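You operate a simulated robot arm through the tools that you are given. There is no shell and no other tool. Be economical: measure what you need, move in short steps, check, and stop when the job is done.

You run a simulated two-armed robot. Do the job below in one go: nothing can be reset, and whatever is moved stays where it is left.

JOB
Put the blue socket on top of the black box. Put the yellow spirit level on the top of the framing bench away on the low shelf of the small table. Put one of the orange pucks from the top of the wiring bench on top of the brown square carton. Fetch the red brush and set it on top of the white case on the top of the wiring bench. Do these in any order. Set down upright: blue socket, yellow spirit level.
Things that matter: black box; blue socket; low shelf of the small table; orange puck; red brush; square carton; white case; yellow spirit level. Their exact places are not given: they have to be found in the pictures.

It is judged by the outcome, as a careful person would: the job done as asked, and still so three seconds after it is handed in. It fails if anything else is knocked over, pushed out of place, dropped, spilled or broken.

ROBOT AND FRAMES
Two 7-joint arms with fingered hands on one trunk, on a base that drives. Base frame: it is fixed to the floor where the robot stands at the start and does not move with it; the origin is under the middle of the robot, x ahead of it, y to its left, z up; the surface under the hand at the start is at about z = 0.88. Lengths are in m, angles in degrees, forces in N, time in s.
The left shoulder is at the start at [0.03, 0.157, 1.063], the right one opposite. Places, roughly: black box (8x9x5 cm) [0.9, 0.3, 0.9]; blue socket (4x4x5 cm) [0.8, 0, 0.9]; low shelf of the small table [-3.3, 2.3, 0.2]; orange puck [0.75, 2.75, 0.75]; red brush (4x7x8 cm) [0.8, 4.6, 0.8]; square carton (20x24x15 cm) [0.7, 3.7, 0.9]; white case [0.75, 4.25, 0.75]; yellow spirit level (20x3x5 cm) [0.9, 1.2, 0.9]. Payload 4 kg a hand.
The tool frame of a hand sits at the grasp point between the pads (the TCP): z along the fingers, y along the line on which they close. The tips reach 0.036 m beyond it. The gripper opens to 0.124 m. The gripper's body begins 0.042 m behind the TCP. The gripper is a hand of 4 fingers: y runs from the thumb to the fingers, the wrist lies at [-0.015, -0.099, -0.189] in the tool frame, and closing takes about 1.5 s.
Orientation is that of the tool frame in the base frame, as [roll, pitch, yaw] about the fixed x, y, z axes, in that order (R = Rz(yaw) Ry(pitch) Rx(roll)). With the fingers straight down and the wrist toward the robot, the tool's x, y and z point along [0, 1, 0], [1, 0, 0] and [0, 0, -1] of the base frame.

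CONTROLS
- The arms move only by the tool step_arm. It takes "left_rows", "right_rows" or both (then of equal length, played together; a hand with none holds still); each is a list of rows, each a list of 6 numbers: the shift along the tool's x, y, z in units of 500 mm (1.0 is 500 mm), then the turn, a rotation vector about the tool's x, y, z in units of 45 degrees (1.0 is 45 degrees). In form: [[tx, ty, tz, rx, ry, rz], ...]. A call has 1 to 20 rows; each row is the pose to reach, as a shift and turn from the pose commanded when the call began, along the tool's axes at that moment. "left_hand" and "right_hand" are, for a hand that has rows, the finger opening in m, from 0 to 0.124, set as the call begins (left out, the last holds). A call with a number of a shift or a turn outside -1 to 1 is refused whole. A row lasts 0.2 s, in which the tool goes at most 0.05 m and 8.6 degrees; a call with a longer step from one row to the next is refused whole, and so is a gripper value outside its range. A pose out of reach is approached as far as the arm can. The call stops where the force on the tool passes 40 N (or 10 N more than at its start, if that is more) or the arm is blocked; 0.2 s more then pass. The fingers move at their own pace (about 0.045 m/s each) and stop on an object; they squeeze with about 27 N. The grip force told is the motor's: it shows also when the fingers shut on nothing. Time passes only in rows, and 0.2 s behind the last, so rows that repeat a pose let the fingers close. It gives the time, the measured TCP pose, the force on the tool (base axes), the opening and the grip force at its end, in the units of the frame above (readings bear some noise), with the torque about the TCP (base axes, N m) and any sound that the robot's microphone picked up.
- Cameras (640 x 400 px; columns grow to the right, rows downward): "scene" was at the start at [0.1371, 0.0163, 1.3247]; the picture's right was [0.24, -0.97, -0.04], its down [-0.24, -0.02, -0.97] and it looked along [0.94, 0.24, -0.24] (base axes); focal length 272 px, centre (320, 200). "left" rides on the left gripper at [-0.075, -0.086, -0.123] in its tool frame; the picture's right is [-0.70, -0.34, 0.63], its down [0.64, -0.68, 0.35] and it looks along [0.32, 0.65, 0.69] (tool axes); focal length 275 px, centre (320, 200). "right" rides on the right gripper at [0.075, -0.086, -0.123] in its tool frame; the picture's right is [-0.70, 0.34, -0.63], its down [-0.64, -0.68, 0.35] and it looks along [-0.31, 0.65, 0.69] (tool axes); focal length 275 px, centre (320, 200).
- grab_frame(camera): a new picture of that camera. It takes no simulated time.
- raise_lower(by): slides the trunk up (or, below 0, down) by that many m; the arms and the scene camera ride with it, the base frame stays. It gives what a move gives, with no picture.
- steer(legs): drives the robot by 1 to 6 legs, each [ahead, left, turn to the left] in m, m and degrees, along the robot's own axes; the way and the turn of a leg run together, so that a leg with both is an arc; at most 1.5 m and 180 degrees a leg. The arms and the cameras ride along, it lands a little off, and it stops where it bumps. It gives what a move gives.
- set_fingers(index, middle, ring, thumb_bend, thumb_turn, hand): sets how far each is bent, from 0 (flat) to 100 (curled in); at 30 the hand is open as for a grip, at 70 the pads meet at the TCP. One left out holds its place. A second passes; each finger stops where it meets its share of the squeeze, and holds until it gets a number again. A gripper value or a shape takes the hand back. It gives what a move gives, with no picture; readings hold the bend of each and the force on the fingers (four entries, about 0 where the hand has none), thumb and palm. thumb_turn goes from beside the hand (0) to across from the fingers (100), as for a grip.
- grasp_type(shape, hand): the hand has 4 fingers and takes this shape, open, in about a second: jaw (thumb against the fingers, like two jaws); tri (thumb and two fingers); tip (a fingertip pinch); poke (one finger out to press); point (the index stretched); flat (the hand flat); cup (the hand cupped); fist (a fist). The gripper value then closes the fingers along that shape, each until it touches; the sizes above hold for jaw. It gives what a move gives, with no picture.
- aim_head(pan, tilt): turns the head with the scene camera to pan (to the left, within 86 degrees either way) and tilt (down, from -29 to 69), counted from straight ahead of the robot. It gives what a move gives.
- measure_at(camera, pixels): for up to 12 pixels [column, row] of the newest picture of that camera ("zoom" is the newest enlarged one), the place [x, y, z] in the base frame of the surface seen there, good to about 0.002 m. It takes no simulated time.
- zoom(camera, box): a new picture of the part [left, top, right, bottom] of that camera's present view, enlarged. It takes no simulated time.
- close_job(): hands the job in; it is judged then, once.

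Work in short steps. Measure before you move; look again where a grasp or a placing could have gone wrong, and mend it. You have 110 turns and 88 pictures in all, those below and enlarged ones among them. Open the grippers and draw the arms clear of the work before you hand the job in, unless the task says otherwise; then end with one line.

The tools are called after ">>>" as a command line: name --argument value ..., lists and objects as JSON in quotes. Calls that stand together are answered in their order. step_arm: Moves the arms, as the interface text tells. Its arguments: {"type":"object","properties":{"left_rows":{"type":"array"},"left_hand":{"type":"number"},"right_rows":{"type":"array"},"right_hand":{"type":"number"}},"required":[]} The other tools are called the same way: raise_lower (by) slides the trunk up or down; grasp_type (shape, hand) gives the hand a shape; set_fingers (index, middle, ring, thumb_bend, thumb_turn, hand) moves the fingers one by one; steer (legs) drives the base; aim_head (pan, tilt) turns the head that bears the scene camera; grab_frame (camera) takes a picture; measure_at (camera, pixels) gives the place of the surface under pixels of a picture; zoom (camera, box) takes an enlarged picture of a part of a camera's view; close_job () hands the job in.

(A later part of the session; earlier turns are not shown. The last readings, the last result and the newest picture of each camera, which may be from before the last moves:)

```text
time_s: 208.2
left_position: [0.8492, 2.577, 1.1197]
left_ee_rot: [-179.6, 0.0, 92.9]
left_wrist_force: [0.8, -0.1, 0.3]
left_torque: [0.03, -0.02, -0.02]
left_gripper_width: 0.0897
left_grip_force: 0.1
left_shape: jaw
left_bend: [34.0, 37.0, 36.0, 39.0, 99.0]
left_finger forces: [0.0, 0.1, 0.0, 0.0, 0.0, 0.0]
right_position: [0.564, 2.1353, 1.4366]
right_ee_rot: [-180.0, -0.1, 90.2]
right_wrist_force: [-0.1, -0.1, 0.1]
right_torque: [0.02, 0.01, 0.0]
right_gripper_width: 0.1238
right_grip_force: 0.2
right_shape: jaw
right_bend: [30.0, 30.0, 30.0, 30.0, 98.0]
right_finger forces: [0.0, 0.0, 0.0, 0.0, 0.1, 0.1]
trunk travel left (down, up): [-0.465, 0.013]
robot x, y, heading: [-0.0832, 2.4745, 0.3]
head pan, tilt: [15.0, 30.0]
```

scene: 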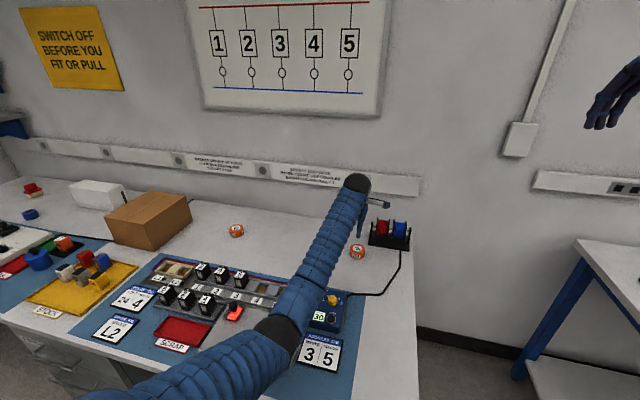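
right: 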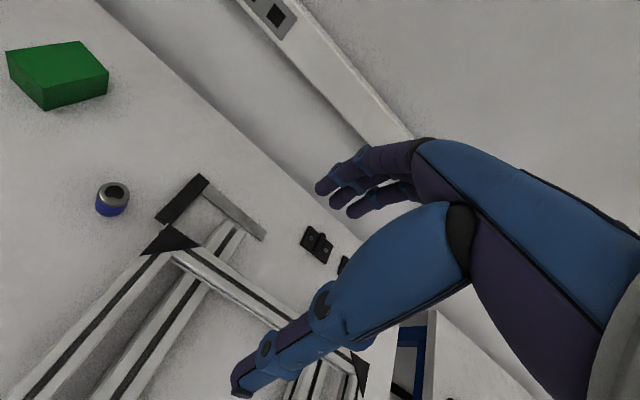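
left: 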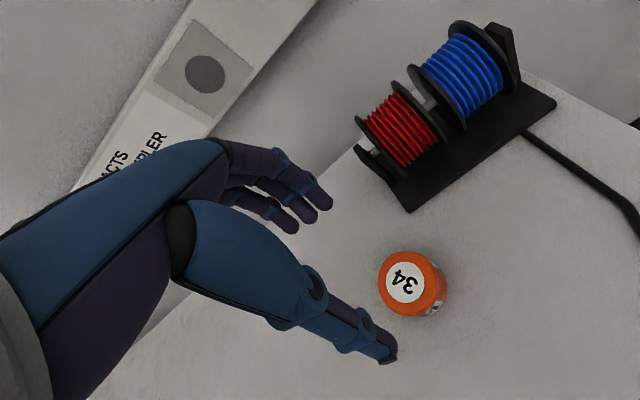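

I reach left over the puck and lower to z≈0.96.

>>> step_arm --left_rows '[[0.06, -0.006, 0, 0, 0, 0], [0.12, -0.012, 0, 0, 0, 0], [0.18, -0.018, 0, 0, 0, 0], [0.24, -0.024, 0, 0, 0, 0], [0.3, -0.03, 0, 0, 0, 0], [0.36, -0.036, 0, 0, 0, 0], [0.42, -0.042, 0, 0, 0, 0], [0.463, -0.0446, 0, 0, 0, 0], [0.463, -0.0446, 0.06, 0, 0, 0], [0.463, -0.0446, 0.12, 0, 0, 0], [0.463, -0.0446, 0.18, 0, 0, 0], [0.463, -0.0446, 0.24, 0, 0, 0], [0.463, -0.0446, 0.3, 0, 0, 0], [0.463, -0.0446, 0.32, 0, 0, 0], [0.463, -0.0446, 0.32, 0, 0, 0]]'

>>> grab_frame --camera "scene"

```text
time_s: 211.4
left_position: [0.8152, 2.8084, 0.9583]
left_ee_rot: [-179.5, 0.0, 92.7]
left_wrist_force: [0.5, -0.1, 0.4]
left_torque: [0.01, 0.0, 0.01]
left_gripper_width: 0.09
left_grip_force: 0.0
left_shape: jaw
left_bend: [34.0, 37.0, 36.0, 39.0, 99.0]
left_finger forces: [0.0, 0.1, 0.0, 0.1, 0.0, 0.0]
right_position: [0.5645, 2.1365, 1.4378]
right_ee_rot: [180.0, 0.0, 90.3]
right_wrist_force: [0.2, 0.1, -0.5]
right_torque: [0.04, 0.01, 0.0]
right_gripper_width: 0.124
right_grip_force: 0.0
right_shape: jaw
right_bend: [30.0, 30.0, 30.0, 30.0, 98.0]
right_finger forces: [0.1, 0.0, 0.0, 0.0, 0.0, 0.0]
trunk travel left (down, up): [-0.465, 0.013]
robot x, y, heading: [-0.0848, 2.4759, 0.2]
head pan, tilt: [15.0, 30.0]
```

```text
28 pictures are left
```

scene: 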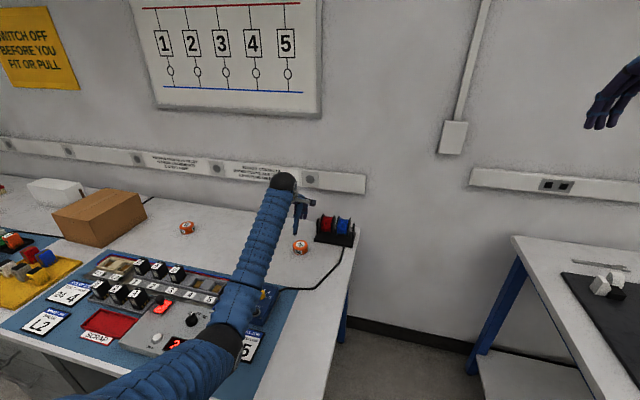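

>>> measure_at --camera "scene" --pixels '[[220, 340], [240, 358], [235, 300], [255, 255], [191, 320], [173, 345], [205, 335], [262, 295]]'

```text
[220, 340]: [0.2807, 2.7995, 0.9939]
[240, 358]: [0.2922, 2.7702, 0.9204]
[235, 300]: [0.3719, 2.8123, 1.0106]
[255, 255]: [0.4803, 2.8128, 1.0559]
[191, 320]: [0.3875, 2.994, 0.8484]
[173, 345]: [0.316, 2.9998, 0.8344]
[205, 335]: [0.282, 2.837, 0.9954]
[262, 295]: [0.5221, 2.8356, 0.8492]
```

The elbow is still low; the arm has length to spare, so I back up 9 cm and stretch the hand forward again to raise the elbow.

>>> steer --legs '[[-0.095, 0, 0]]'

>>> step_arm --left_rows '[[0, 0.04, 0, 0, 0, 0], [0, 0.08, 0, 0, 0, 0], [0, 0.12, 0, 0, 0, 0], [0, 0.16, 0, 0, 0, 0], [0, 0.19, 0, 0, 0, 0], [0, 0.19, 0, 0, 0, 0], [0, 0.19, 0, 0, 0, 0]]'

>>> grab_frame --camera "scene"

```text
time_s: 212.6
left_position: [0.7211, 2.8072, 0.9607]
left_ee_rot: [-179.7, 0.0, 92.7]
left_wrist_force: [0.4, 0.4, 0.3]
left_torque: [0.01, -0.03, 0.03]
left_gripper_width: 0.09
left_grip_force: 0.1
left_shape: jaw
left_bend: [34.0, 37.0, 36.0, 39.0, 99.0]
left_finger forces: [0.0, 0.1, 0.0, 0.0, 0.0, 0.1]
right_position: [0.467, 2.1358, 1.4377]
right_ee_rot: [179.9, -0.1, 90.2]
right_wrist_force: [-0.7, 0.7, -0.3]
right_torque: [-0.03, -0.02, -0.01]
right_gripper_width: 0.1242
right_grip_force: 0.1
right_shape: jaw
right_bend: [30.0, 30.0, 30.0, 30.0, 98.0]
right_finger forces: [0.0, 0.0, 0.0, 0.0, 0.0, 0.1]
trunk travel left (down, up): [-0.465, 0.013]
robot x, y, heading: [-0.1746, 2.4739, 0.4]
head pan, tilt: [15.0, 30.0]
```

```text
time_s: 214.2
left_position: [0.8176, 2.8115, 0.9591]
left_ee_rot: [-179.6, 0.0, 92.7]
left_wrist_force: [0.6, -0.2, -0.1]
left_torque: [0.02, -0.01, 0.03]
left_gripper_width: 0.09
left_grip_force: 0.1
left_shape: jaw
left_bend: [34.0, 37.0, 36.0, 39.0, 99.0]
left_finger forces: [0.0, 0.1, 0.0, 0.0, 0.1, 0.0]
right_position: [0.4697, 2.1351, 1.4366]
right_ee_rot: [179.9, 0.0, 90.2]
right_wrist_force: [0.1, 1.0, 0.4]
right_torque: [-0.01, 0.02, 0.01]
right_gripper_width: 0.1239
right_grip_force: 0.1
right_shape: jaw
right_bend: [30.0, 30.0, 30.0, 30.0, 98.0]
right_finger forces: [0.0, 0.0, 0.0, 0.0, 0.1, 0.0]
trunk travel left (down, up): [-0.465, 0.013]
robot x, y, heading: [-0.1747, 2.4752, 0.2]
head pan, tilt: [15.0, 30.0]
```

```text
27 pictures are left
```

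scene: 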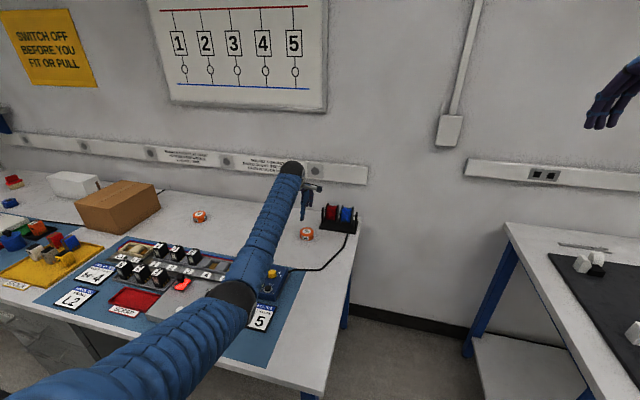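

>>> measure_at --camera "scene" --pixels '[[232, 295], [248, 315], [245, 265], [265, 220], [271, 275], [185, 285], [262, 235]]'

```text
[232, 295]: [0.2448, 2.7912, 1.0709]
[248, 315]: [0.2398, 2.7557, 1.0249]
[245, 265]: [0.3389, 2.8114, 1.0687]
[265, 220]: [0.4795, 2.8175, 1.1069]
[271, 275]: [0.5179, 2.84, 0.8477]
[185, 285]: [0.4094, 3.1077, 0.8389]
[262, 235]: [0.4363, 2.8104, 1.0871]
```

Clearance is good now. I descend to z≈0.84 around the puck.

>>> step_arm --left_rows '[[-0.01, -0.006, 0.05, 0, 0, 0], [-0.01, -0.006, 0.1, 0, 0, 0], [-0.01, -0.006, 0.15, 0, 0, 0], [-0.01, -0.006, 0.2, 0, 0, 0], [-0.01, -0.006, 0.225, 0, 0, 0], [-0.01, -0.006, 0.238, 0, 0, 0], [-0.01, -0.006, 0.238, 0, 0, 0], [-0.01, -0.006, 0.238, 0, 0, 0]]'

>>> grab_frame --camera "left"

```text
time_s: 216.0
left_position: [0.8133, 2.8046, 0.8402]
left_ee_rot: [-179.7, -0.1, 92.7]
left_wrist_force: [0.0, 0.5, -0.1]
left_torque: [0.01, 0.02, 0.01]
left_gripper_width: 0.0899
left_grip_force: 0.0
left_shape: jaw
left_bend: [34.0, 37.0, 36.0, 39.0, 99.0]
left_finger forces: [0.1, 0.0, 0.0, 0.0, 0.0, 0.1]
right_position: [0.4696, 2.1344, 1.4374]
right_ee_rot: [179.9, 0.0, 90.2]
right_wrist_force: [1.1, 0.1, -0.6]
right_torque: [0.01, -0.06, 0.02]
right_gripper_width: 0.1243
right_grip_force: 0.0
right_shape: jaw
right_bend: [30.0, 30.0, 30.0, 30.0, 98.0]
right_finger forces: [0.0, 0.0, 0.0, 0.1, 0.0, 0.0]
trunk travel left (down, up): [-0.465, 0.013]
robot x, y, heading: [-0.1746, 2.4741, 0.5]
head pan, tilt: [15.0, 30.0]
```

```text
26 pictures are left
```

left: 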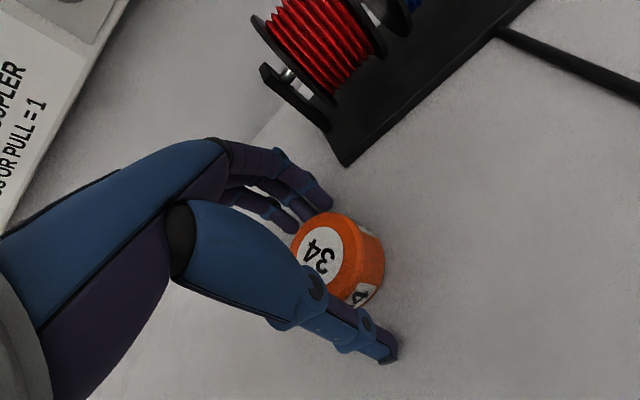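

The puck is centred between fingers and thumb. I close and lift.

>>> step_arm --left_rows '[[0, 0, 0, 0, 0, 0], [0, 0, 0, 0, 0, 0], [0, 0, 0, 0, 0, 0], [0, 0, 0, 0, 0, 0], [0, 0, 0, 0, 0, 0], [0, 0, 0, 0, 0, 0], [0, 0, 0, 0, 0, 0], [0, 0, 0, 0, 0, 0]]' --left_hand 0.0

>>> step_arm --left_rows '[[0, 0, -0.02, 0, 0, 0], [0, 0, -0.06, 0, 0, 0], [0, 0, -0.12, 0, 0, 0], [0, 0, -0.18, 0, 0, 0], [0, 0, -0.24, 0, 0, 0], [0, 0, -0.3, 0, 0, 0], [0, 0, -0.38, 0, 0, 0], [0, 0, -0.46, 0, 0, 0], [0, 0, -0.5, 0, 0, 0], [0, 0, -0.5, 0, 0, 0]]'

>>> grab_frame --camera "left"

```text
time_s: 217.8
left_position: [0.8121, 2.8051, 0.8413]
left_ee_rot: [-179.7, -0.1, 92.7]
left_wrist_force: [-1.2, 0.1, 6.3]
left_torque: [0.0, -0.22, 0.01]
left_gripper_width: 0.0757
left_grip_force: 27.0
left_shape: jaw
left_bend: [42.0, 45.0, 48.0, 51.0, 99.0]
left_finger forces: [15.6, 8.8, 0.2, 0.0, 26.8, 0.1]
right_position: [0.4685, 2.1345, 1.4379]
right_ee_rot: [179.9, 0.0, 90.2]
right_wrist_force: [0.5, -0.1, 0.9]
right_torque: [0.01, 0.0, -0.02]
right_gripper_width: 0.1237
right_grip_force: 0.0
right_shape: jaw
right_bend: [30.0, 30.0, 30.0, 30.0, 98.0]
right_finger forces: [0.0, 0.0, 0.0, 0.0, 0.0, 0.0]
trunk travel left (down, up): [-0.465, 0.013]
robot x, y, heading: [-0.1754, 2.4741, 0.1]
head pan, tilt: [15.0, 30.0]
```

```text
time_s: 220.0
left_position: [0.8154, 2.8046, 1.0905]
left_ee_rot: [-179.6, 0.0, 92.6]
left_wrist_force: [-0.3, -0.6, -1.0]
left_torque: [0.04, -0.01, -0.02]
left_gripper_width: 0.0757
left_grip_force: 27.0
left_shape: jaw
left_bend: [42.0, 45.0, 48.0, 52.0, 99.0]
left_finger forces: [15.6, 8.8, 0.4, 0.0, 25.5, 0.0]
right_position: [0.4718, 2.1357, 1.4359]
right_ee_rot: [180.0, 0.0, 90.2]
right_wrist_force: [0.1, -0.6, 0.2]
right_torque: [-0.01, 0.0, 0.0]
right_gripper_width: 0.1238
right_grip_force: 0.1
right_shape: jaw
right_bend: [30.0, 30.0, 30.0, 30.0, 98.0]
right_finger forces: [0.0, 0.0, 0.0, 0.0, 0.0, 0.0]
trunk travel left (down, up): [-0.465, 0.013]
robot x, y, heading: [-0.1747, 2.4741, 0.7]
head pan, tilt: [15.0, 30.0]
```

```text
25 pictures are left
```

left: 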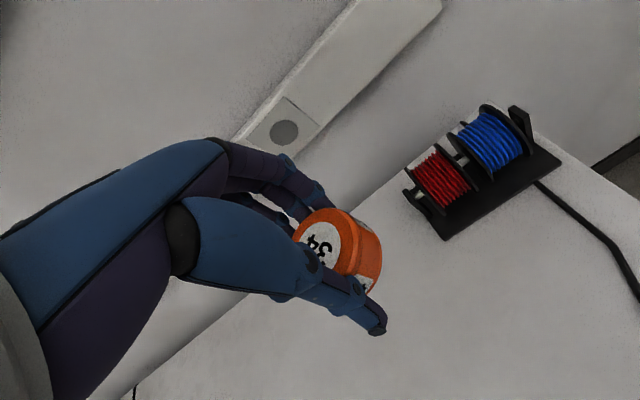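

Puck held. I lift a bit more and drive left 0.88 and back 0.1 toward the carton.

>>> step_arm --left_rows '[[0, 0, -0.06, 0, 0, 0], [0, 0, -0.12, 0, 0, 0], [0, 0, -0.12, 0, 0, 0]]'

>>> steer --legs '[[-0.1, 0, 0], [0, 0.86, 0]]'

>>> grab_frame --camera "left"

```text
time_s: 220.8
left_position: [0.8168, 2.8076, 1.15]
left_ee_rot: [-179.4, 0.1, 92.6]
left_wrist_force: [0.0, -0.5, -1.0]
left_torque: [-0.01, 0.03, 0.01]
left_gripper_width: 0.0753
left_grip_force: 26.7
left_shape: jaw
left_bend: [42.0, 45.0, 48.0, 52.0, 99.0]
left_finger forces: [15.6, 8.7, 0.5, 0.0, 25.6, 0.0]
right_position: [0.4704, 2.1349, 1.4374]
right_ee_rot: [179.9, 0.1, 90.2]
right_wrist_force: [-0.2, -0.8, 0.0]
right_torque: [0.0, 0.03, -0.03]
right_gripper_width: 0.1238
right_grip_force: 0.0
right_shape: jaw
right_bend: [30.0, 30.0, 30.0, 30.0, 98.0]
right_finger forces: [0.0, 0.1, 0.0, 0.1, 0.0, 0.0]
trunk travel left (down, up): [-0.465, 0.013]
robot x, y, heading: [-0.1758, 2.4733, 0.3]
head pan, tilt: [15.0, 30.0]
```

```text
time_s: 226.1
left_position: [0.7136, 3.6644, 1.1498]
left_ee_rot: [-179.6, 0.0, 92.6]
left_wrist_force: [0.5, -0.7, -0.6]
left_torque: [0.02, 0.02, 0.03]
left_gripper_width: 0.0755
left_grip_force: 27.0
left_shape: jaw
left_bend: [42.0, 45.0, 48.0, 52.0, 99.0]
left_finger forces: [15.6, 8.7, 0.4, 0.1, 25.6, 0.1]
right_position: [0.3673, 2.9922, 1.4367]
right_ee_rot: [-180.0, 0.0, 90.0]
right_wrist_force: [-0.7, -0.1, 0.2]
right_torque: [-0.02, 0.0, 0.01]
right_gripper_width: 0.124
right_grip_force: 0.0
right_shape: jaw
right_bend: [30.0, 30.0, 30.0, 30.0, 98.0]
right_finger forces: [0.0, 0.0, 0.1, 0.0, 0.1, 0.1]
trunk travel left (down, up): [-0.465, 0.013]
robot x, y, heading: [-0.2749, 3.3319, 0.3]
head pan, tilt: [15.0, 30.0]
```

```text
24 pictures are left
```

left: 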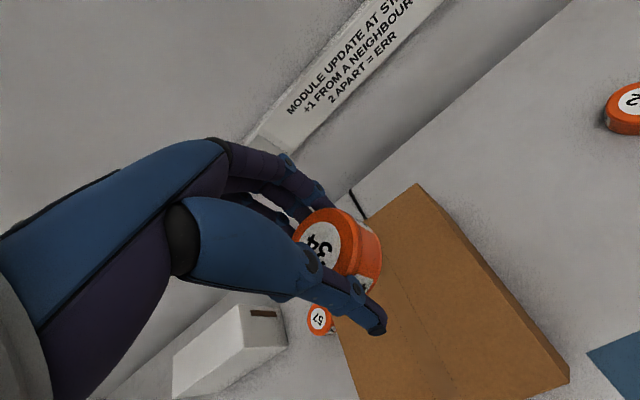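

The carton top is below; corners at (417,188) and (560,380). I measure it.

>>> measure_at --camera "left" --pixels '[[417, 190], [560, 375], [390, 225], [365, 390], [480, 270], [420, 330], [345, 320], [318, 320], [250, 330], [500, 390], [480, 300]]'

```text
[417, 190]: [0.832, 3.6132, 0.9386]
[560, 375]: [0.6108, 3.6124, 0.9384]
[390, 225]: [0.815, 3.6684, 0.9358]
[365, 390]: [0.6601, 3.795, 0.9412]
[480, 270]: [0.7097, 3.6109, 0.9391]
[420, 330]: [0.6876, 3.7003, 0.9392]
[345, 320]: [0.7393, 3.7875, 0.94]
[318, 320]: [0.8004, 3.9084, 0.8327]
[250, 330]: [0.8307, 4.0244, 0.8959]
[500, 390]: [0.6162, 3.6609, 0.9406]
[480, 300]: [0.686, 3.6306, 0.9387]
```

Carton top centre is (0.72, 3.705), z 0.9395. I move over it and lower to z≈0.987.

>>> step_arm --left_rows '[[0.04, 0.008, 0, 0, 0, 0], [0.081, 0.0156, 0, 0, 0, 0], [0.081, 0.0156, 0.06, 0, 0, 0], [0.081, 0.0156, 0.12, 0, 0, 0], [0.081, 0.0156, 0.18, 0, 0, 0], [0.081, 0.0156, 0.24, 0, 0, 0], [0.081, 0.0156, 0.29, 0, 0, 0], [0.081, 0.0156, 0.32, 0, 0, 0], [0.081, 0.0156, 0.328, 0, 0, 0], [0.081, 0.0156, 0.328, 0, 0, 0]]'

>>> step_arm --left_rows '[[0, 0, 0.003, 0, 0, 0], [0, 0, 0.006, 0, 0, 0], [0, 0, 0.006, 0, 0, 0]]'

```text
time_s: 228.3
left_position: [0.7185, 3.7041, 0.987]
left_ee_rot: [-179.6, 0.0, 92.6]
left_wrist_force: [-0.3, -0.5, -1.6]
left_torque: [-0.01, 0.01, 0.0]
left_gripper_width: 0.0755
left_grip_force: 26.8
left_shape: jaw
left_bend: [42.0, 45.0, 48.0, 52.0, 99.0]
left_finger forces: [15.6, 8.7, 0.5, 0.0, 25.5, 0.1]
right_position: [0.3681, 2.9927, 1.4364]
right_ee_rot: [179.9, 0.0, 90.0]
right_wrist_force: [0.1, -1.0, -0.2]
right_torque: [-0.01, 0.03, -0.02]
right_gripper_width: 0.124
right_grip_force: 0.1
right_shape: jaw
right_bend: [30.0, 30.0, 30.0, 30.0, 98.0]
right_finger forces: [0.0, 0.1, 0.0, 0.1, 0.0, 0.0]
trunk travel left (down, up): [-0.465, 0.013]
robot x, y, heading: [-0.2738, 3.3375, 0.0]
head pan, tilt: [15.0, 30.0]
```

```text
time_s: 229.1
left_position: [0.719, 3.7052, 0.9835]
left_ee_rot: [-179.7, 0.0, 92.5]
left_wrist_force: [0.5, -0.1, -1.5]
left_torque: [0.0, 0.02, -0.02]
left_gripper_width: 0.0754
left_grip_force: 27.1
left_shape: jaw
left_bend: [42.0, 45.0, 48.0, 52.0, 99.0]
left_finger forces: [15.6, 8.7, 0.5, 0.0, 25.5, 0.0]
right_position: [0.3667, 2.9914, 1.4368]
right_ee_rot: [180.0, 0.0, 90.1]
right_wrist_force: [-0.1, 0.5, -0.2]
right_torque: [0.0, 0.01, 0.02]
right_gripper_width: 0.1237
right_grip_force: 0.0
right_shape: jaw
right_bend: [30.0, 30.0, 30.0, 30.0, 98.0]
right_finger forces: [0.0, 0.0, 0.1, 0.0, 0.0, 0.0]
trunk travel left (down, up): [-0.465, 0.013]
robot x, y, heading: [-0.2773, 3.3325, 0.4]
head pan, tilt: [15.0, 30.0]
```

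No contact yet; a few millimetres more.

>>> step_arm --left_rows '[[0, 0, 0.003, 0, 0, 0], [0, 0, 0.006, 0, 0, 0], [0, 0, 0.006, 0, 0, 0]]'

```text
time_s: 229.9
left_position: [0.7178, 3.7047, 0.981]
left_ee_rot: [-179.7, 0.0, 92.6]
left_wrist_force: [-0.2, 0.5, 2.5]
left_torque: [0.03, -0.16, 0.01]
left_gripper_width: 0.0755
left_grip_force: 27.3
left_shape: jaw
left_bend: [42.0, 45.0, 48.0, 52.0, 99.0]
left_finger forces: [15.6, 8.6, 2.2, 0.0, 27.1, 0.1]
right_position: [0.3661, 2.9919, 1.437]
right_ee_rot: [179.9, 0.0, 90.1]
right_wrist_force: [-0.6, -0.5, -0.1]
right_torque: [-0.01, -0.02, 0.03]
right_gripper_width: 0.1238
right_grip_force: 0.0
right_shape: jaw
right_bend: [30.0, 30.0, 30.0, 30.0, 98.0]
right_finger forces: [0.1, 0.0, 0.1, 0.0, 0.1, 0.1]
trunk travel left (down, up): [-0.465, 0.013]
robot x, y, heading: [-0.2763, 3.3344, 0.2]
head pan, tilt: [15.0, 30.0]
```

Touching. I open the hand and rise to clear.

>>> step_arm --left_rows '[[0, 0, 0, 0, 0, 0], [0, 0, 0, 0, 0, 0], [0, 0, 0, 0, 0, 0], [0, 0, 0, 0, 0, 0], [0, 0, 0, 0, 0, 0], [0, 0, -0.02, 0, 0, 0], [0, 0, -0.06, 0, 0, 0], [0, 0, -0.12, 0, 0, 0], [0, 0, -0.18, 0, 0, 0], [0, 0, -0.26, 0, 0, 0], [0, 0, -0.34, 0, 0, 0], [0, 0, -0.4, 0, 0, 0], [0, 0, -0.4, 0, 0, 0]]' --left_hand 0.12

>>> grab_frame --camera "left"

```text
time_s: 232.7
left_position: [0.7221, 3.7063, 1.1804]
left_ee_rot: [-179.5, 0.0, 92.6]
left_wrist_force: [0.6, 0.7, -0.1]
left_torque: [0.0, 0.03, 0.03]
left_gripper_width: 0.1198
left_grip_force: 0.1
left_shape: jaw
left_bend: [30.0, 31.0, 31.0, 30.0, 98.0]
left_finger forces: [0.0, 0.0, 0.1, 0.0, 0.0, 0.0]
right_position: [0.3669, 2.9921, 1.4364]
right_ee_rot: [180.0, 0.0, 90.1]
right_wrist_force: [0.3, -0.2, -0.5]
right_torque: [-0.01, -0.03, 0.02]
right_gripper_width: 0.1238
right_grip_force: 0.0
right_shape: jaw
right_bend: [30.0, 30.0, 30.0, 30.0, 98.0]
right_finger forces: [0.0, 0.0, 0.0, 0.1, 0.0, 0.0]
trunk travel left (down, up): [-0.465, 0.013]
robot x, y, heading: [-0.2745, 3.3355, 0.1]
head pan, tilt: [15.0, 30.0]
```

```text
23 pictures are left
```

left: 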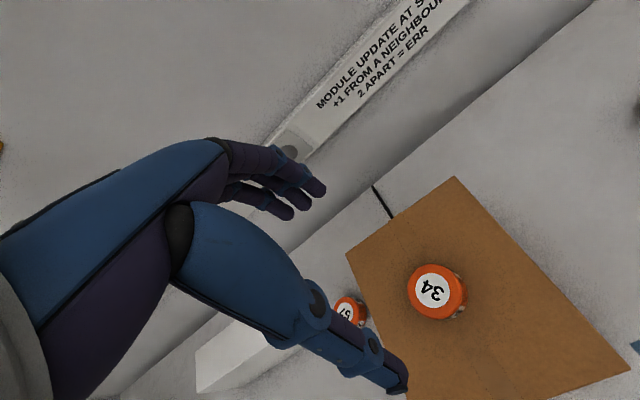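

The puck sits on the carton. Next the brush: I drive left 0.6 m and look.

>>> steer --legs '[[0, 0.6, 0]]'

>>> aim_head --pan 30 --tilt 30

>>> grab_frame --camera "scene"

>>> grab_frame --camera "left"

```text
time_s: 236.1
left_position: [0.7228, 4.3041, 1.1796]
left_ee_rot: [-179.6, 0.0, 92.3]
left_wrist_force: [0.0, 0.7, 0.2]
left_torque: [-0.04, 0.0, 0.01]
left_gripper_width: 0.1196
left_grip_force: 0.1
left_shape: jaw
left_bend: [30.0, 31.0, 31.0, 30.0, 98.0]
left_finger forces: [0.0, 0.1, 0.0, 0.1, 0.0, 0.0]
right_position: [0.365, 3.5915, 1.4368]
right_ee_rot: [-180.0, 0.0, 89.8]
right_wrist_force: [-0.1, -0.5, -0.2]
right_torque: [-0.03, 0.02, -0.06]
right_gripper_width: 0.1239
right_grip_force: 0.0
right_shape: jaw
right_bend: [30.0, 30.0, 30.0, 30.0, 98.0]
right_finger forces: [0.1, 0.0, 0.1, 0.0, 0.0, 0.0]
trunk travel left (down, up): [-0.465, 0.013]
robot x, y, heading: [-0.2769, 3.9386, 0.1]
head pan, tilt: [15.0, 30.0]
```

```text
time_s: 236.8
left_position: [0.7229, 4.3018, 1.1788]
left_ee_rot: [-179.7, 0.0, 92.4]
left_wrist_force: [0.8, -0.4, -0.2]
left_torque: [-0.01, 0.04, 0.01]
left_gripper_width: 0.1198
left_grip_force: 0.0
left_shape: jaw
left_bend: [30.0, 31.0, 31.0, 30.0, 98.0]
left_finger forces: [0.0, 0.0, 0.1, 0.1, 0.0, 0.0]
right_position: [0.3644, 3.5905, 1.4369]
right_ee_rot: [179.9, 0.0, 89.9]
right_wrist_force: [-0.4, 0.9, -0.2]
right_torque: [0.04, 0.0, -0.05]
right_gripper_width: 0.1239
right_grip_force: 0.1
right_shape: jaw
right_bend: [30.0, 30.0, 30.0, 30.0, 98.0]
right_finger forces: [0.0, 0.0, 0.1, 0.1, 0.1, 0.0]
trunk travel left (down, up): [-0.465, 0.013]
robot x, y, heading: [-0.2783, 3.9368, 0.0]
head pan, tilt: [30.0, 30.0]
```

```text
22 pictures are left
```

scene: 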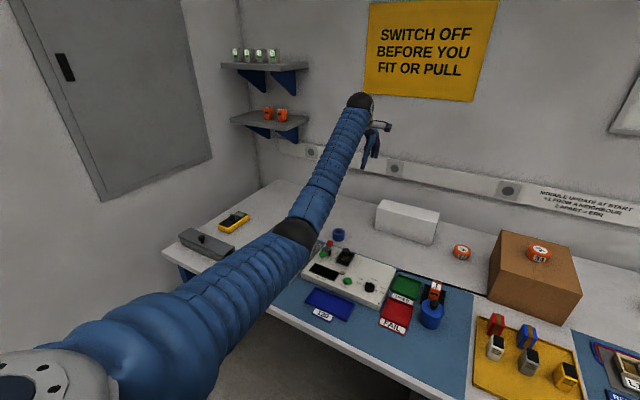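

```text
21 pictures are left
```

left: 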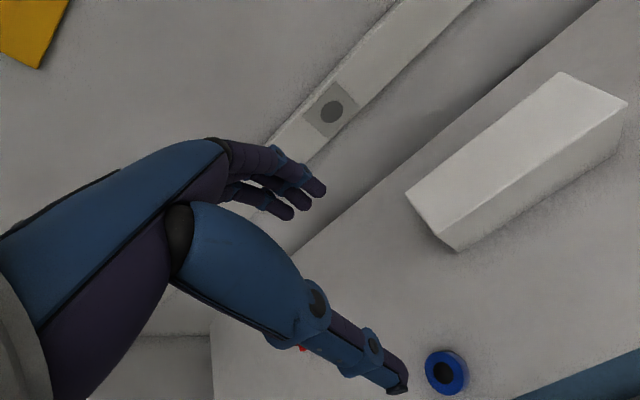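

Brush is behind the hand (a red trace at (303,349)). I measure the white case, wall shelves and nearby objects.

>>> measure_at --camera "left" --pixels '[[410, 193], [560, 76], [622, 103], [455, 232], [515, 150], [302, 349], [445, 372], [460, 240]]'

>>> measure_at --camera "scene" --pixels '[[300, 122], [232, 120], [308, 68], [330, 240], [345, 255], [235, 220], [295, 230], [320, 190], [383, 205], [433, 222], [330, 252], [308, 235]]'

```text
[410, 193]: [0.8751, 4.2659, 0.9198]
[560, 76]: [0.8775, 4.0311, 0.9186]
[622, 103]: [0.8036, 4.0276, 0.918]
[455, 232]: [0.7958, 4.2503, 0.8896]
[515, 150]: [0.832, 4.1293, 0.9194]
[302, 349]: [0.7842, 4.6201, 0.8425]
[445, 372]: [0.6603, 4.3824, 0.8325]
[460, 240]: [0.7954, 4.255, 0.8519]
```

```text
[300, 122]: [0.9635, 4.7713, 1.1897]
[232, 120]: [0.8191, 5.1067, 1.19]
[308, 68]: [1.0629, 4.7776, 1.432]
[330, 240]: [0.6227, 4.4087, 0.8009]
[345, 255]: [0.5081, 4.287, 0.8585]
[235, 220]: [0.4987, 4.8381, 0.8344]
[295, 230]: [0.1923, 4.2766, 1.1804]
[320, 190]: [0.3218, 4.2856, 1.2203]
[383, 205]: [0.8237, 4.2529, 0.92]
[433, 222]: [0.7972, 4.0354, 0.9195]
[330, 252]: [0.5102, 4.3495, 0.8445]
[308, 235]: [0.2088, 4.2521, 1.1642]
```

White case top centre is (0.837, 4.148), z 0.919. The brush is near (0.79, 4.61); a wall shelf begins at y≥4.77, z 1.19. I drive left 0.29 and ahead 0.05, then view.

>>> steer --legs '[[0.05, 0.29, 0]]'

>>> grab_frame --camera "left"

```text
time_s: 238.8
left_position: [0.7707, 4.5984, 1.1806]
left_ee_rot: [-179.6, -0.1, 92.3]
left_wrist_force: [-0.4, 0.8, 0.4]
left_torque: [-0.02, 0.0, -0.01]
left_gripper_width: 0.1196
left_grip_force: 0.1
left_shape: jaw
left_bend: [30.0, 31.0, 31.0, 30.0, 98.0]
left_finger forces: [0.0, 0.1, 0.0, 0.0, 0.0, 0.0]
right_position: [0.4139, 3.8856, 1.4364]
right_ee_rot: [179.9, 0.0, 90.0]
right_wrist_force: [-0.1, -0.5, 0.1]
right_torque: [-0.02, 0.04, -0.01]
right_gripper_width: 0.1239
right_grip_force: 0.1
right_shape: jaw
right_bend: [30.0, 30.0, 30.0, 30.0, 98.0]
right_finger forces: [0.0, 0.1, 0.1, 0.1, 0.0, 0.1]
trunk travel left (down, up): [-0.465, 0.013]
robot x, y, heading: [-0.2282, 4.231, 0.0]
head pan, tilt: [30.0, 30.0]
```

```text
20 pictures are left
```

left: 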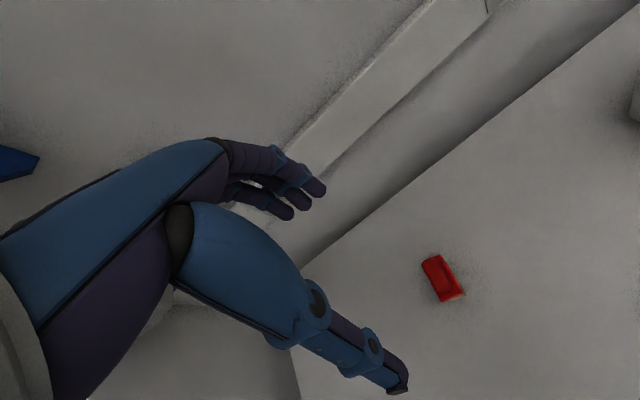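

The brush is at (441,278). I zoom and measure it.

>>> zoom --camera "left" --box '[400, 240, 480, 315]'

>>> measure_at --camera "left" --pixels '[[424, 264], [438, 257], [440, 299], [458, 292], [436, 272], [448, 278], [443, 290], [462, 297], [470, 310]]'

```text
5.33 times, centred on (440, 278) of left
```

zoom: 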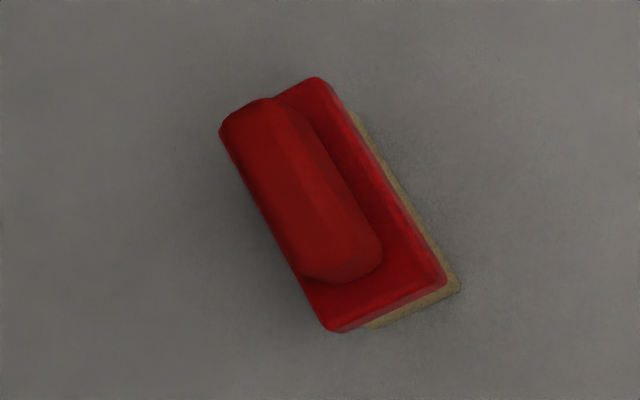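

```text
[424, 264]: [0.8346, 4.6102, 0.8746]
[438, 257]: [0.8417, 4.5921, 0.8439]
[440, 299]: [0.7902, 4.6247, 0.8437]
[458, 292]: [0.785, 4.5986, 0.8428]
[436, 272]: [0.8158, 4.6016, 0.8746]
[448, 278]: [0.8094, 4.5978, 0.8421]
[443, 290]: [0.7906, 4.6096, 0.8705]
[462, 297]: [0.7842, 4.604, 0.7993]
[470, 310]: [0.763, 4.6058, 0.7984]
```

Brush: centre ≈(0.816, 4.608), long axis ≈-6.5° from x, top 0.875. I drive ahead 0.07 and will grip it lengthwise.

>>> steer --legs '[[0.07, 0, 0]]'

```text
time_s: 239.9
left_position: [0.8419, 4.5966, 1.1778]
left_ee_rot: [-179.5, 0.1, 92.4]
left_wrist_force: [0.5, -0.6, -1.1]
left_torque: [0.02, 0.05, -0.03]
left_gripper_width: 0.1197
left_grip_force: 0.0
left_shape: jaw
left_bend: [30.0, 31.0, 31.0, 30.0, 98.0]
left_finger forces: [0.1, 0.1, 0.1, 0.1, 0.0, 0.0]
right_position: [0.4853, 3.8836, 1.4351]
right_ee_rot: [180.0, 0.0, 89.9]
right_wrist_force: [0.2, -0.1, -0.6]
right_torque: [0.02, 0.03, -0.03]
right_gripper_width: 0.1238
right_grip_force: 0.0
right_shape: jaw
right_bend: [30.0, 30.0, 30.0, 30.0, 98.0]
right_finger forces: [0.0, 0.0, 0.1, 0.0, 0.1, 0.0]
trunk travel left (down, up): [-0.465, 0.013]
robot x, y, heading: [-0.1602, 4.2305, -0.3]
head pan, tilt: [30.0, 30.0]
```

I move over the brush, turn the yaw by -9°, and lower to z≈0.99.

>>> step_arm --left_rows '[[0.012, -0.025, 0, 0, 0, 0.06], [0.025, -0.051, 0, 0, 0, 0.12], [0.025, -0.051, 0.06, 0, 0, 0.196], [0.025, -0.051, 0.12, 0, 0, 0.196], [0.025, -0.051, 0.18, 0, 0, 0.196], [0.025, -0.051, 0.24, 0, 0, 0.196], [0.025, -0.051, 0.3, 0, 0, 0.196], [0.025, -0.051, 0.36, 0, 0, 0.196], [0.025, -0.051, 0.38, 0, 0, 0.196], [0.025, -0.051, 0.38, 0, 0, 0.196]]'

>>> grab_frame --camera "left"

>>> grab_frame --camera "scene"

```text
time_s: 242.1
left_position: [0.8129, 4.6087, 0.9911]
left_ee_rot: [-179.7, 0.0, 83.6]
left_wrist_force: [0.0, 0.9, 0.2]
left_torque: [0.0, -0.01, 0.01]
left_gripper_width: 0.1196
left_grip_force: 0.0
left_shape: jaw
left_bend: [30.0, 31.0, 31.0, 30.0, 98.0]
left_finger forces: [0.0, 0.0, 0.0, 0.0, 0.0, 0.1]
right_position: [0.4851, 3.8845, 1.4366]
right_ee_rot: [180.0, 0.1, 89.9]
right_wrist_force: [-0.7, 0.0, 0.2]
right_torque: [-0.02, -0.02, 0.02]
right_gripper_width: 0.1239
right_grip_force: 0.0
right_shape: jaw
right_bend: [30.0, 30.0, 30.0, 30.0, 98.0]
right_finger forces: [0.0, 0.0, 0.1, 0.0, 0.0, 0.0]
trunk travel left (down, up): [-0.465, 0.013]
robot x, y, heading: [-0.1591, 4.2281, -0.1]
head pan, tilt: [30.0, 30.0]
```

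```text
18 pictures are left
```

left: 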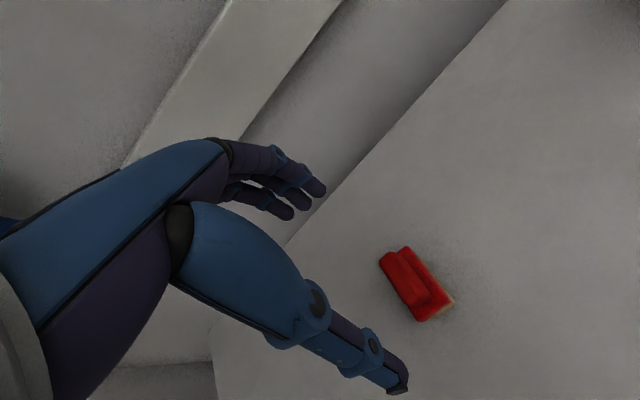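

```text
17 pictures are left
```

scene: 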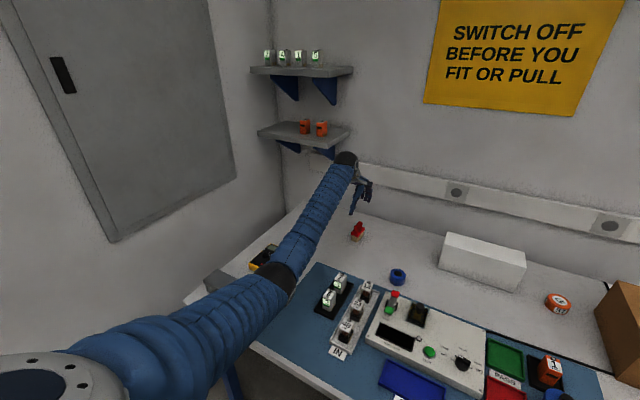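

I check elbow clearance near the modules at (345,285) and re-measure the brush.

>>> measure_at --camera "scene" --pixels '[[270, 285], [290, 290], [300, 245], [330, 195], [340, 275], [265, 257], [330, 295]]'

>>> measure_at --camera "left" --pixels '[[382, 262], [405, 249], [412, 316], [450, 299], [400, 270], [417, 300], [432, 285], [448, 310]]'

```text
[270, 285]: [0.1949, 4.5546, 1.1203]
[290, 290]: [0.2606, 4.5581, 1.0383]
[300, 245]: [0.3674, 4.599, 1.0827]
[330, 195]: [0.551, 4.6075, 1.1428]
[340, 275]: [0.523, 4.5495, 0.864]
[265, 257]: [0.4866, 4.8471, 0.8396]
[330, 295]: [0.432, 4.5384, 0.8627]
```

```text
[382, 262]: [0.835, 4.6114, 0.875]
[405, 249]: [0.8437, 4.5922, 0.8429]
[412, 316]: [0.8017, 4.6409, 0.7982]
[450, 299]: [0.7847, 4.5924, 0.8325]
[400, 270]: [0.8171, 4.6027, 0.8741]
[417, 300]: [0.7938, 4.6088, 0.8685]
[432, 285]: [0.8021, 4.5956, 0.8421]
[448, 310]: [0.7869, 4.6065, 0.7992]
```

Clearance is adequate. I descend to z≈0.848 over the brush.

>>> step_arm --left_rows '[[0, 0.004, 0.05, 0, 0, 0], [0, 0.004, 0.1, 0, 0, 0], [0, 0.004, 0.15, 0, 0, 0], [0, 0.004, 0.2, 0, 0, 0], [0, 0.004, 0.25, 0, 0, 0], [0, 0.004, 0.275, 0, 0, 0], [0, 0.004, 0.286, 0, 0, 0], [0, 0.004, 0.286, 0, 0, 0]]'

>>> grab_frame --camera "left"

```text
time_s: 243.9
left_position: [0.8145, 4.6069, 0.8465]
left_ee_rot: [-179.5, 0.0, 83.6]
left_wrist_force: [0.0, 0.1, -0.3]
left_torque: [0.03, 0.01, -0.01]
left_gripper_width: 0.1198
left_grip_force: 0.1
left_shape: jaw
left_bend: [30.0, 31.0, 31.0, 30.0, 98.0]
left_finger forces: [0.0, 0.0, 0.0, 0.1, 0.0, 0.0]
right_position: [0.4832, 3.8845, 1.4369]
right_ee_rot: [179.9, 0.0, 89.9]
right_wrist_force: [-1.2, 0.6, 0.0]
right_torque: [0.01, 0.01, -0.03]
right_gripper_width: 0.1239
right_grip_force: 0.0
right_shape: jaw
right_bend: [30.0, 30.0, 30.0, 30.0, 98.0]
right_finger forces: [0.1, 0.0, 0.0, 0.0, 0.0, 0.0]
trunk travel left (down, up): [-0.465, 0.013]
robot x, y, heading: [-0.1594, 4.2256, -0.1]
head pan, tilt: [30.0, 30.0]
```

```text
16 pictures are left
```

left: 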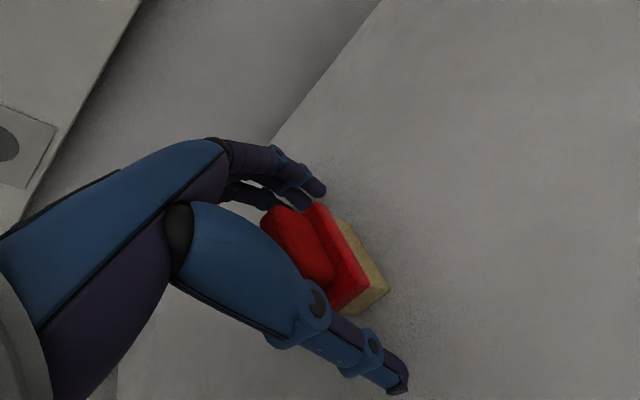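

The brush lies between fingers and thumb. I close and check the grip, then lift.

>>> step_arm --left_rows '[[0, 0, 0, 0, 0, 0], [0, 0, 0, 0, 0, 0], [0, 0, 0, 0, 0, 0], [0, 0, 0, 0, 0, 0], [0, 0, 0, 0, 0, 0], [0, 0, 0, 0, 0, 0], [0, 0, 0, 0, 0, 0], [0, 0, 0, 0, 0, 0], [0, 0, 0, 0, 0, 0]]' --left_hand 0.0

>>> step_arm --left_rows '[[0, 0, -0.02, 0, 0, 0], [0, 0, -0.05, 0, 0, 0], [0, 0, -0.09, 0, 0, 0], [0, 0, -0.09, 0, 0, 0]]'

>>> grab_frame --camera "left"

```text
time_s: 245.9
left_position: [0.8139, 4.6059, 0.8469]
left_ee_rot: [-179.6, -0.1, 83.6]
left_wrist_force: [-1.8, 1.0, 8.0]
left_torque: [-0.02, -0.24, 0.02]
left_gripper_width: 0.0825
left_grip_force: 26.8
left_shape: jaw
left_bend: [37.0, 42.0, 43.0, 51.0, 99.0]
left_finger forces: [15.8, 8.8, 0.0, 0.1, 26.6, 0.0]
right_position: [0.4826, 3.8843, 1.436]
right_ee_rot: [179.9, 0.0, 89.8]
right_wrist_force: [0.5, 0.1, 0.5]
right_torque: [0.02, 0.01, -0.01]
right_gripper_width: 0.1239
right_grip_force: 0.2
right_shape: jaw
right_bend: [30.0, 30.0, 30.0, 30.0, 98.0]
right_finger forces: [0.0, 0.0, 0.0, 0.0, 0.0, 0.0]
trunk travel left (down, up): [-0.465, 0.013]
robot x, y, heading: [-0.1572, 4.2268, -0.2]
head pan, tilt: [30.0, 30.0]
```

```text
time_s: 246.9
left_position: [0.8125, 4.6062, 0.8928]
left_ee_rot: [-179.4, 0.0, 83.6]
left_wrist_force: [0.2, -0.8, 0.7]
left_torque: [0.04, 0.01, -0.04]
left_gripper_width: 0.0825
left_grip_force: 27.1
left_shape: jaw
left_bend: [37.0, 42.0, 43.0, 51.0, 99.0]
left_finger forces: [15.6, 8.5, 0.1, 0.0, 24.1, 0.1]
right_position: [0.4828, 3.8853, 1.4366]
right_ee_rot: [-179.9, 0.0, 89.9]
right_wrist_force: [0.6, -0.2, 0.0]
right_torque: [-0.01, 0.01, -0.02]
right_gripper_width: 0.1237
right_grip_force: 0.1
right_shape: jaw
right_bend: [30.0, 30.0, 30.0, 30.0, 98.0]
right_finger forces: [0.0, 0.0, 0.0, 0.0, 0.0, 0.0]
trunk travel left (down, up): [-0.465, 0.013]
robot x, y, heading: [-0.1618, 4.2283, 0.0]
head pan, tilt: [30.0, 30.0]
```

```text
15 pictures are left
```

left: 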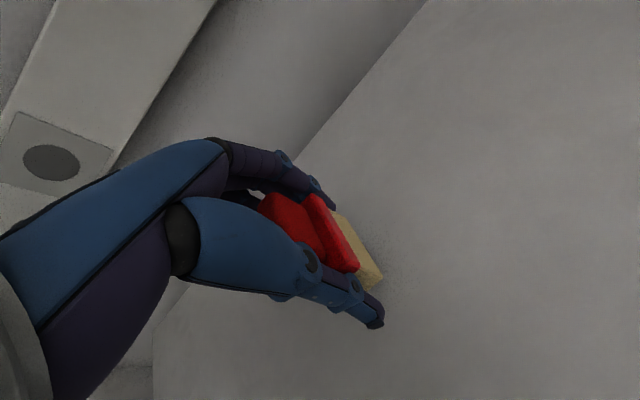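

The brush is lifted and held. I raise it to z≈1.12, set yaw to 90°, and drive right 0.46 toward the case.

>>> step_arm --left_rows '[[0, 0, -0.07, 0, 0, 0], [0, 0, -0.14, 0, 0, -0.05], [0, 0, -0.21, 0, 0, -0.1], [0, 0, -0.28, 0, 0, -0.142], [0, 0, -0.35, 0, 0, -0.142], [0, 0, -0.42, 0, 0, -0.142], [0, 0, -0.46, 0, 0, -0.142], [0, 0, -0.46, 0, 0, -0.142]]'

>>> steer --legs '[[0.02, -0.455, 0]]'

>>> grab_frame --camera "left"

```text
time_s: 248.7
left_position: [0.8176, 4.6078, 1.1221]
left_ee_rot: [-179.5, 0.0, 90.0]
left_wrist_force: [0.8, -0.3, 0.6]
left_torque: [-0.01, -0.01, -0.01]
left_gripper_width: 0.0824
left_grip_force: 27.1
left_shape: jaw
left_bend: [37.0, 42.0, 43.0, 51.0, 99.0]
left_finger forces: [15.4, 8.3, 0.1, 0.0, 23.6, 0.0]
right_position: [0.4841, 3.8847, 1.4366]
right_ee_rot: [-179.9, 0.0, 89.9]
right_wrist_force: [-0.2, -0.2, -0.3]
right_torque: [0.0, -0.01, 0.0]
right_gripper_width: 0.1239
right_grip_force: 0.1
right_shape: jaw
right_bend: [30.0, 30.0, 30.0, 30.0, 98.0]
right_finger forces: [0.0, 0.0, 0.1, 0.0, 0.0, 0.0]
trunk travel left (down, up): [-0.465, 0.013]
robot x, y, heading: [-0.1643, 4.2265, -0.0]
head pan, tilt: [30.0, 30.0]
```

```text
time_s: 251.4
left_position: [0.8385, 4.1535, 1.1208]
left_ee_rot: [-179.5, 0.0, 89.8]
left_wrist_force: [0.2, -0.1, -0.2]
left_torque: [0.01, 0.02, -0.01]
left_gripper_width: 0.0825
left_grip_force: 27.5
left_shape: jaw
left_bend: [37.0, 42.0, 43.0, 51.0, 99.0]
left_finger forces: [15.5, 8.3, 0.1, 0.1, 23.7, 0.1]
right_position: [0.5016, 3.4302, 1.437]
right_ee_rot: [-180.0, 0.0, 89.7]
right_wrist_force: [0.1, 0.2, -0.1]
right_torque: [0.01, 0.03, -0.03]
right_gripper_width: 0.1239
right_grip_force: 0.0
right_shape: jaw
right_bend: [30.0, 30.0, 30.0, 30.0, 98.0]
right_finger forces: [0.0, 0.0, 0.1, 0.0, 0.0, 0.0]
trunk travel left (down, up): [-0.465, 0.013]
robot x, y, heading: [-0.1416, 3.7737, -0.0]
head pan, tilt: [30.0, 30.0]
```

```text
14 pictures are left
```

left: 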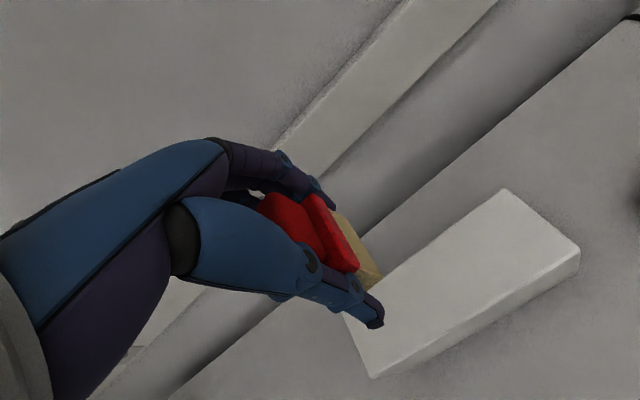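

I'm right above the case. I measure brush ends and case edges for final alignment.

>>> measure_at --camera "left" --pixels '[[378, 280], [337, 214], [355, 268], [310, 197], [505, 192], [575, 247], [375, 372], [500, 250], [450, 235], [368, 288]]'

```text
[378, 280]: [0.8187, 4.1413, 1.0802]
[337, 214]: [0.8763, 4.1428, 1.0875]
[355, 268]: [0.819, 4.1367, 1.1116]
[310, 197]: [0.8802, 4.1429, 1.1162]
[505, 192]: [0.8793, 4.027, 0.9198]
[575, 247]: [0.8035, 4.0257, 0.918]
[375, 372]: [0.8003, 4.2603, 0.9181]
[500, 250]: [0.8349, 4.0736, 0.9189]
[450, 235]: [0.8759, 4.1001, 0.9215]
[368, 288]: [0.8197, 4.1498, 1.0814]
```

The brush centre is ~1 cm ahead of the TCP, so I shift back 9 mm and descend to z≈0.972.

>>> step_arm --left_rows '[[0, -0.018, 0.05, 0, 0, 0], [0, -0.018, 0.1, 0, 0, 0], [0, -0.018, 0.15, 0, 0, 0], [0, -0.018, 0.2, 0, 0, 0], [0, -0.018, 0.25, 0, 0, 0], [0, -0.018, 0.28, 0, 0, 0], [0, -0.018, 0.296, 0, 0, 0], [0, -0.018, 0.296, 0, 0, 0]]'

>>> grab_frame --camera "left"

```text
time_s: 253.2
left_position: [0.8279, 4.1553, 0.9741]
left_ee_rot: [-179.7, -0.1, 89.8]
left_wrist_force: [-0.5, 0.1, -1.3]
left_torque: [-0.02, 0.01, 0.0]
left_gripper_width: 0.083
left_grip_force: 26.4
left_shape: jaw
left_bend: [37.0, 42.0, 43.0, 51.0, 99.0]
left_finger forces: [15.5, 8.3, 0.0, 0.0, 23.6, 0.1]
right_position: [0.5012, 3.4313, 1.4363]
right_ee_rot: [-180.0, -0.1, 89.6]
right_wrist_force: [-0.1, -1.3, 0.8]
right_torque: [0.02, 0.03, -0.01]
right_gripper_width: 0.1239
right_grip_force: 0.0
right_shape: jaw
right_bend: [30.0, 30.0, 30.0, 30.0, 98.0]
right_finger forces: [0.0, 0.0, 0.1, 0.0, 0.0, 0.0]
trunk travel left (down, up): [-0.465, 0.013]
robot x, y, heading: [-0.1451, 3.7763, -0.2]
head pan, tilt: [30.0, 30.0]
```

```text
13 pictures are left
```

left: 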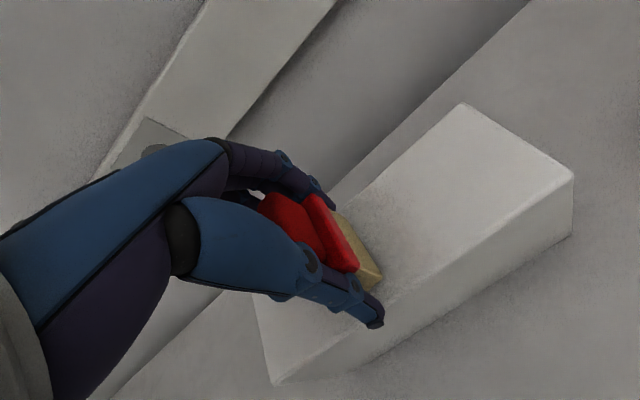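

Well placed; I creep down until contact.

>>> step_arm --left_rows '[[0, 0, 0.003, 0, 0, 0], [0, 0, 0.006, 0, 0, 0], [0, 0, 0.009, 0, 0, 0], [0, 0, 0.011, 0, 0, 0], [0, 0, 0.011, 0, 0, 0]]'

```text
time_s: 254.4
left_position: [0.8285, 4.154, 0.9687]
left_ee_rot: [-179.6, 0.1, 89.7]
left_wrist_force: [0.5, 0.8, 1.1]
left_torque: [0.0, -0.1, 0.01]
left_gripper_width: 0.0829
left_grip_force: 26.9
left_shape: jaw
left_bend: [37.0, 42.0, 43.0, 51.0, 99.0]
left_finger forces: [15.5, 8.3, 0.2, 0.1, 23.9, 0.0]
right_position: [0.501, 3.431, 1.4368]
right_ee_rot: [180.0, 0.0, 89.7]
right_wrist_force: [0.4, 0.3, 0.1]
right_torque: [0.0, -0.01, -0.02]
right_gripper_width: 0.1239
right_grip_force: 0.0
right_shape: jaw
right_bend: [30.0, 30.0, 30.0, 30.0, 98.0]
right_finger forces: [0.0, 0.0, 0.0, 0.0, 0.1, 0.0]
trunk travel left (down, up): [-0.465, 0.013]
robot x, y, heading: [-0.1382, 3.7753, -0.1]
head pan, tilt: [30.0, 30.0]
```

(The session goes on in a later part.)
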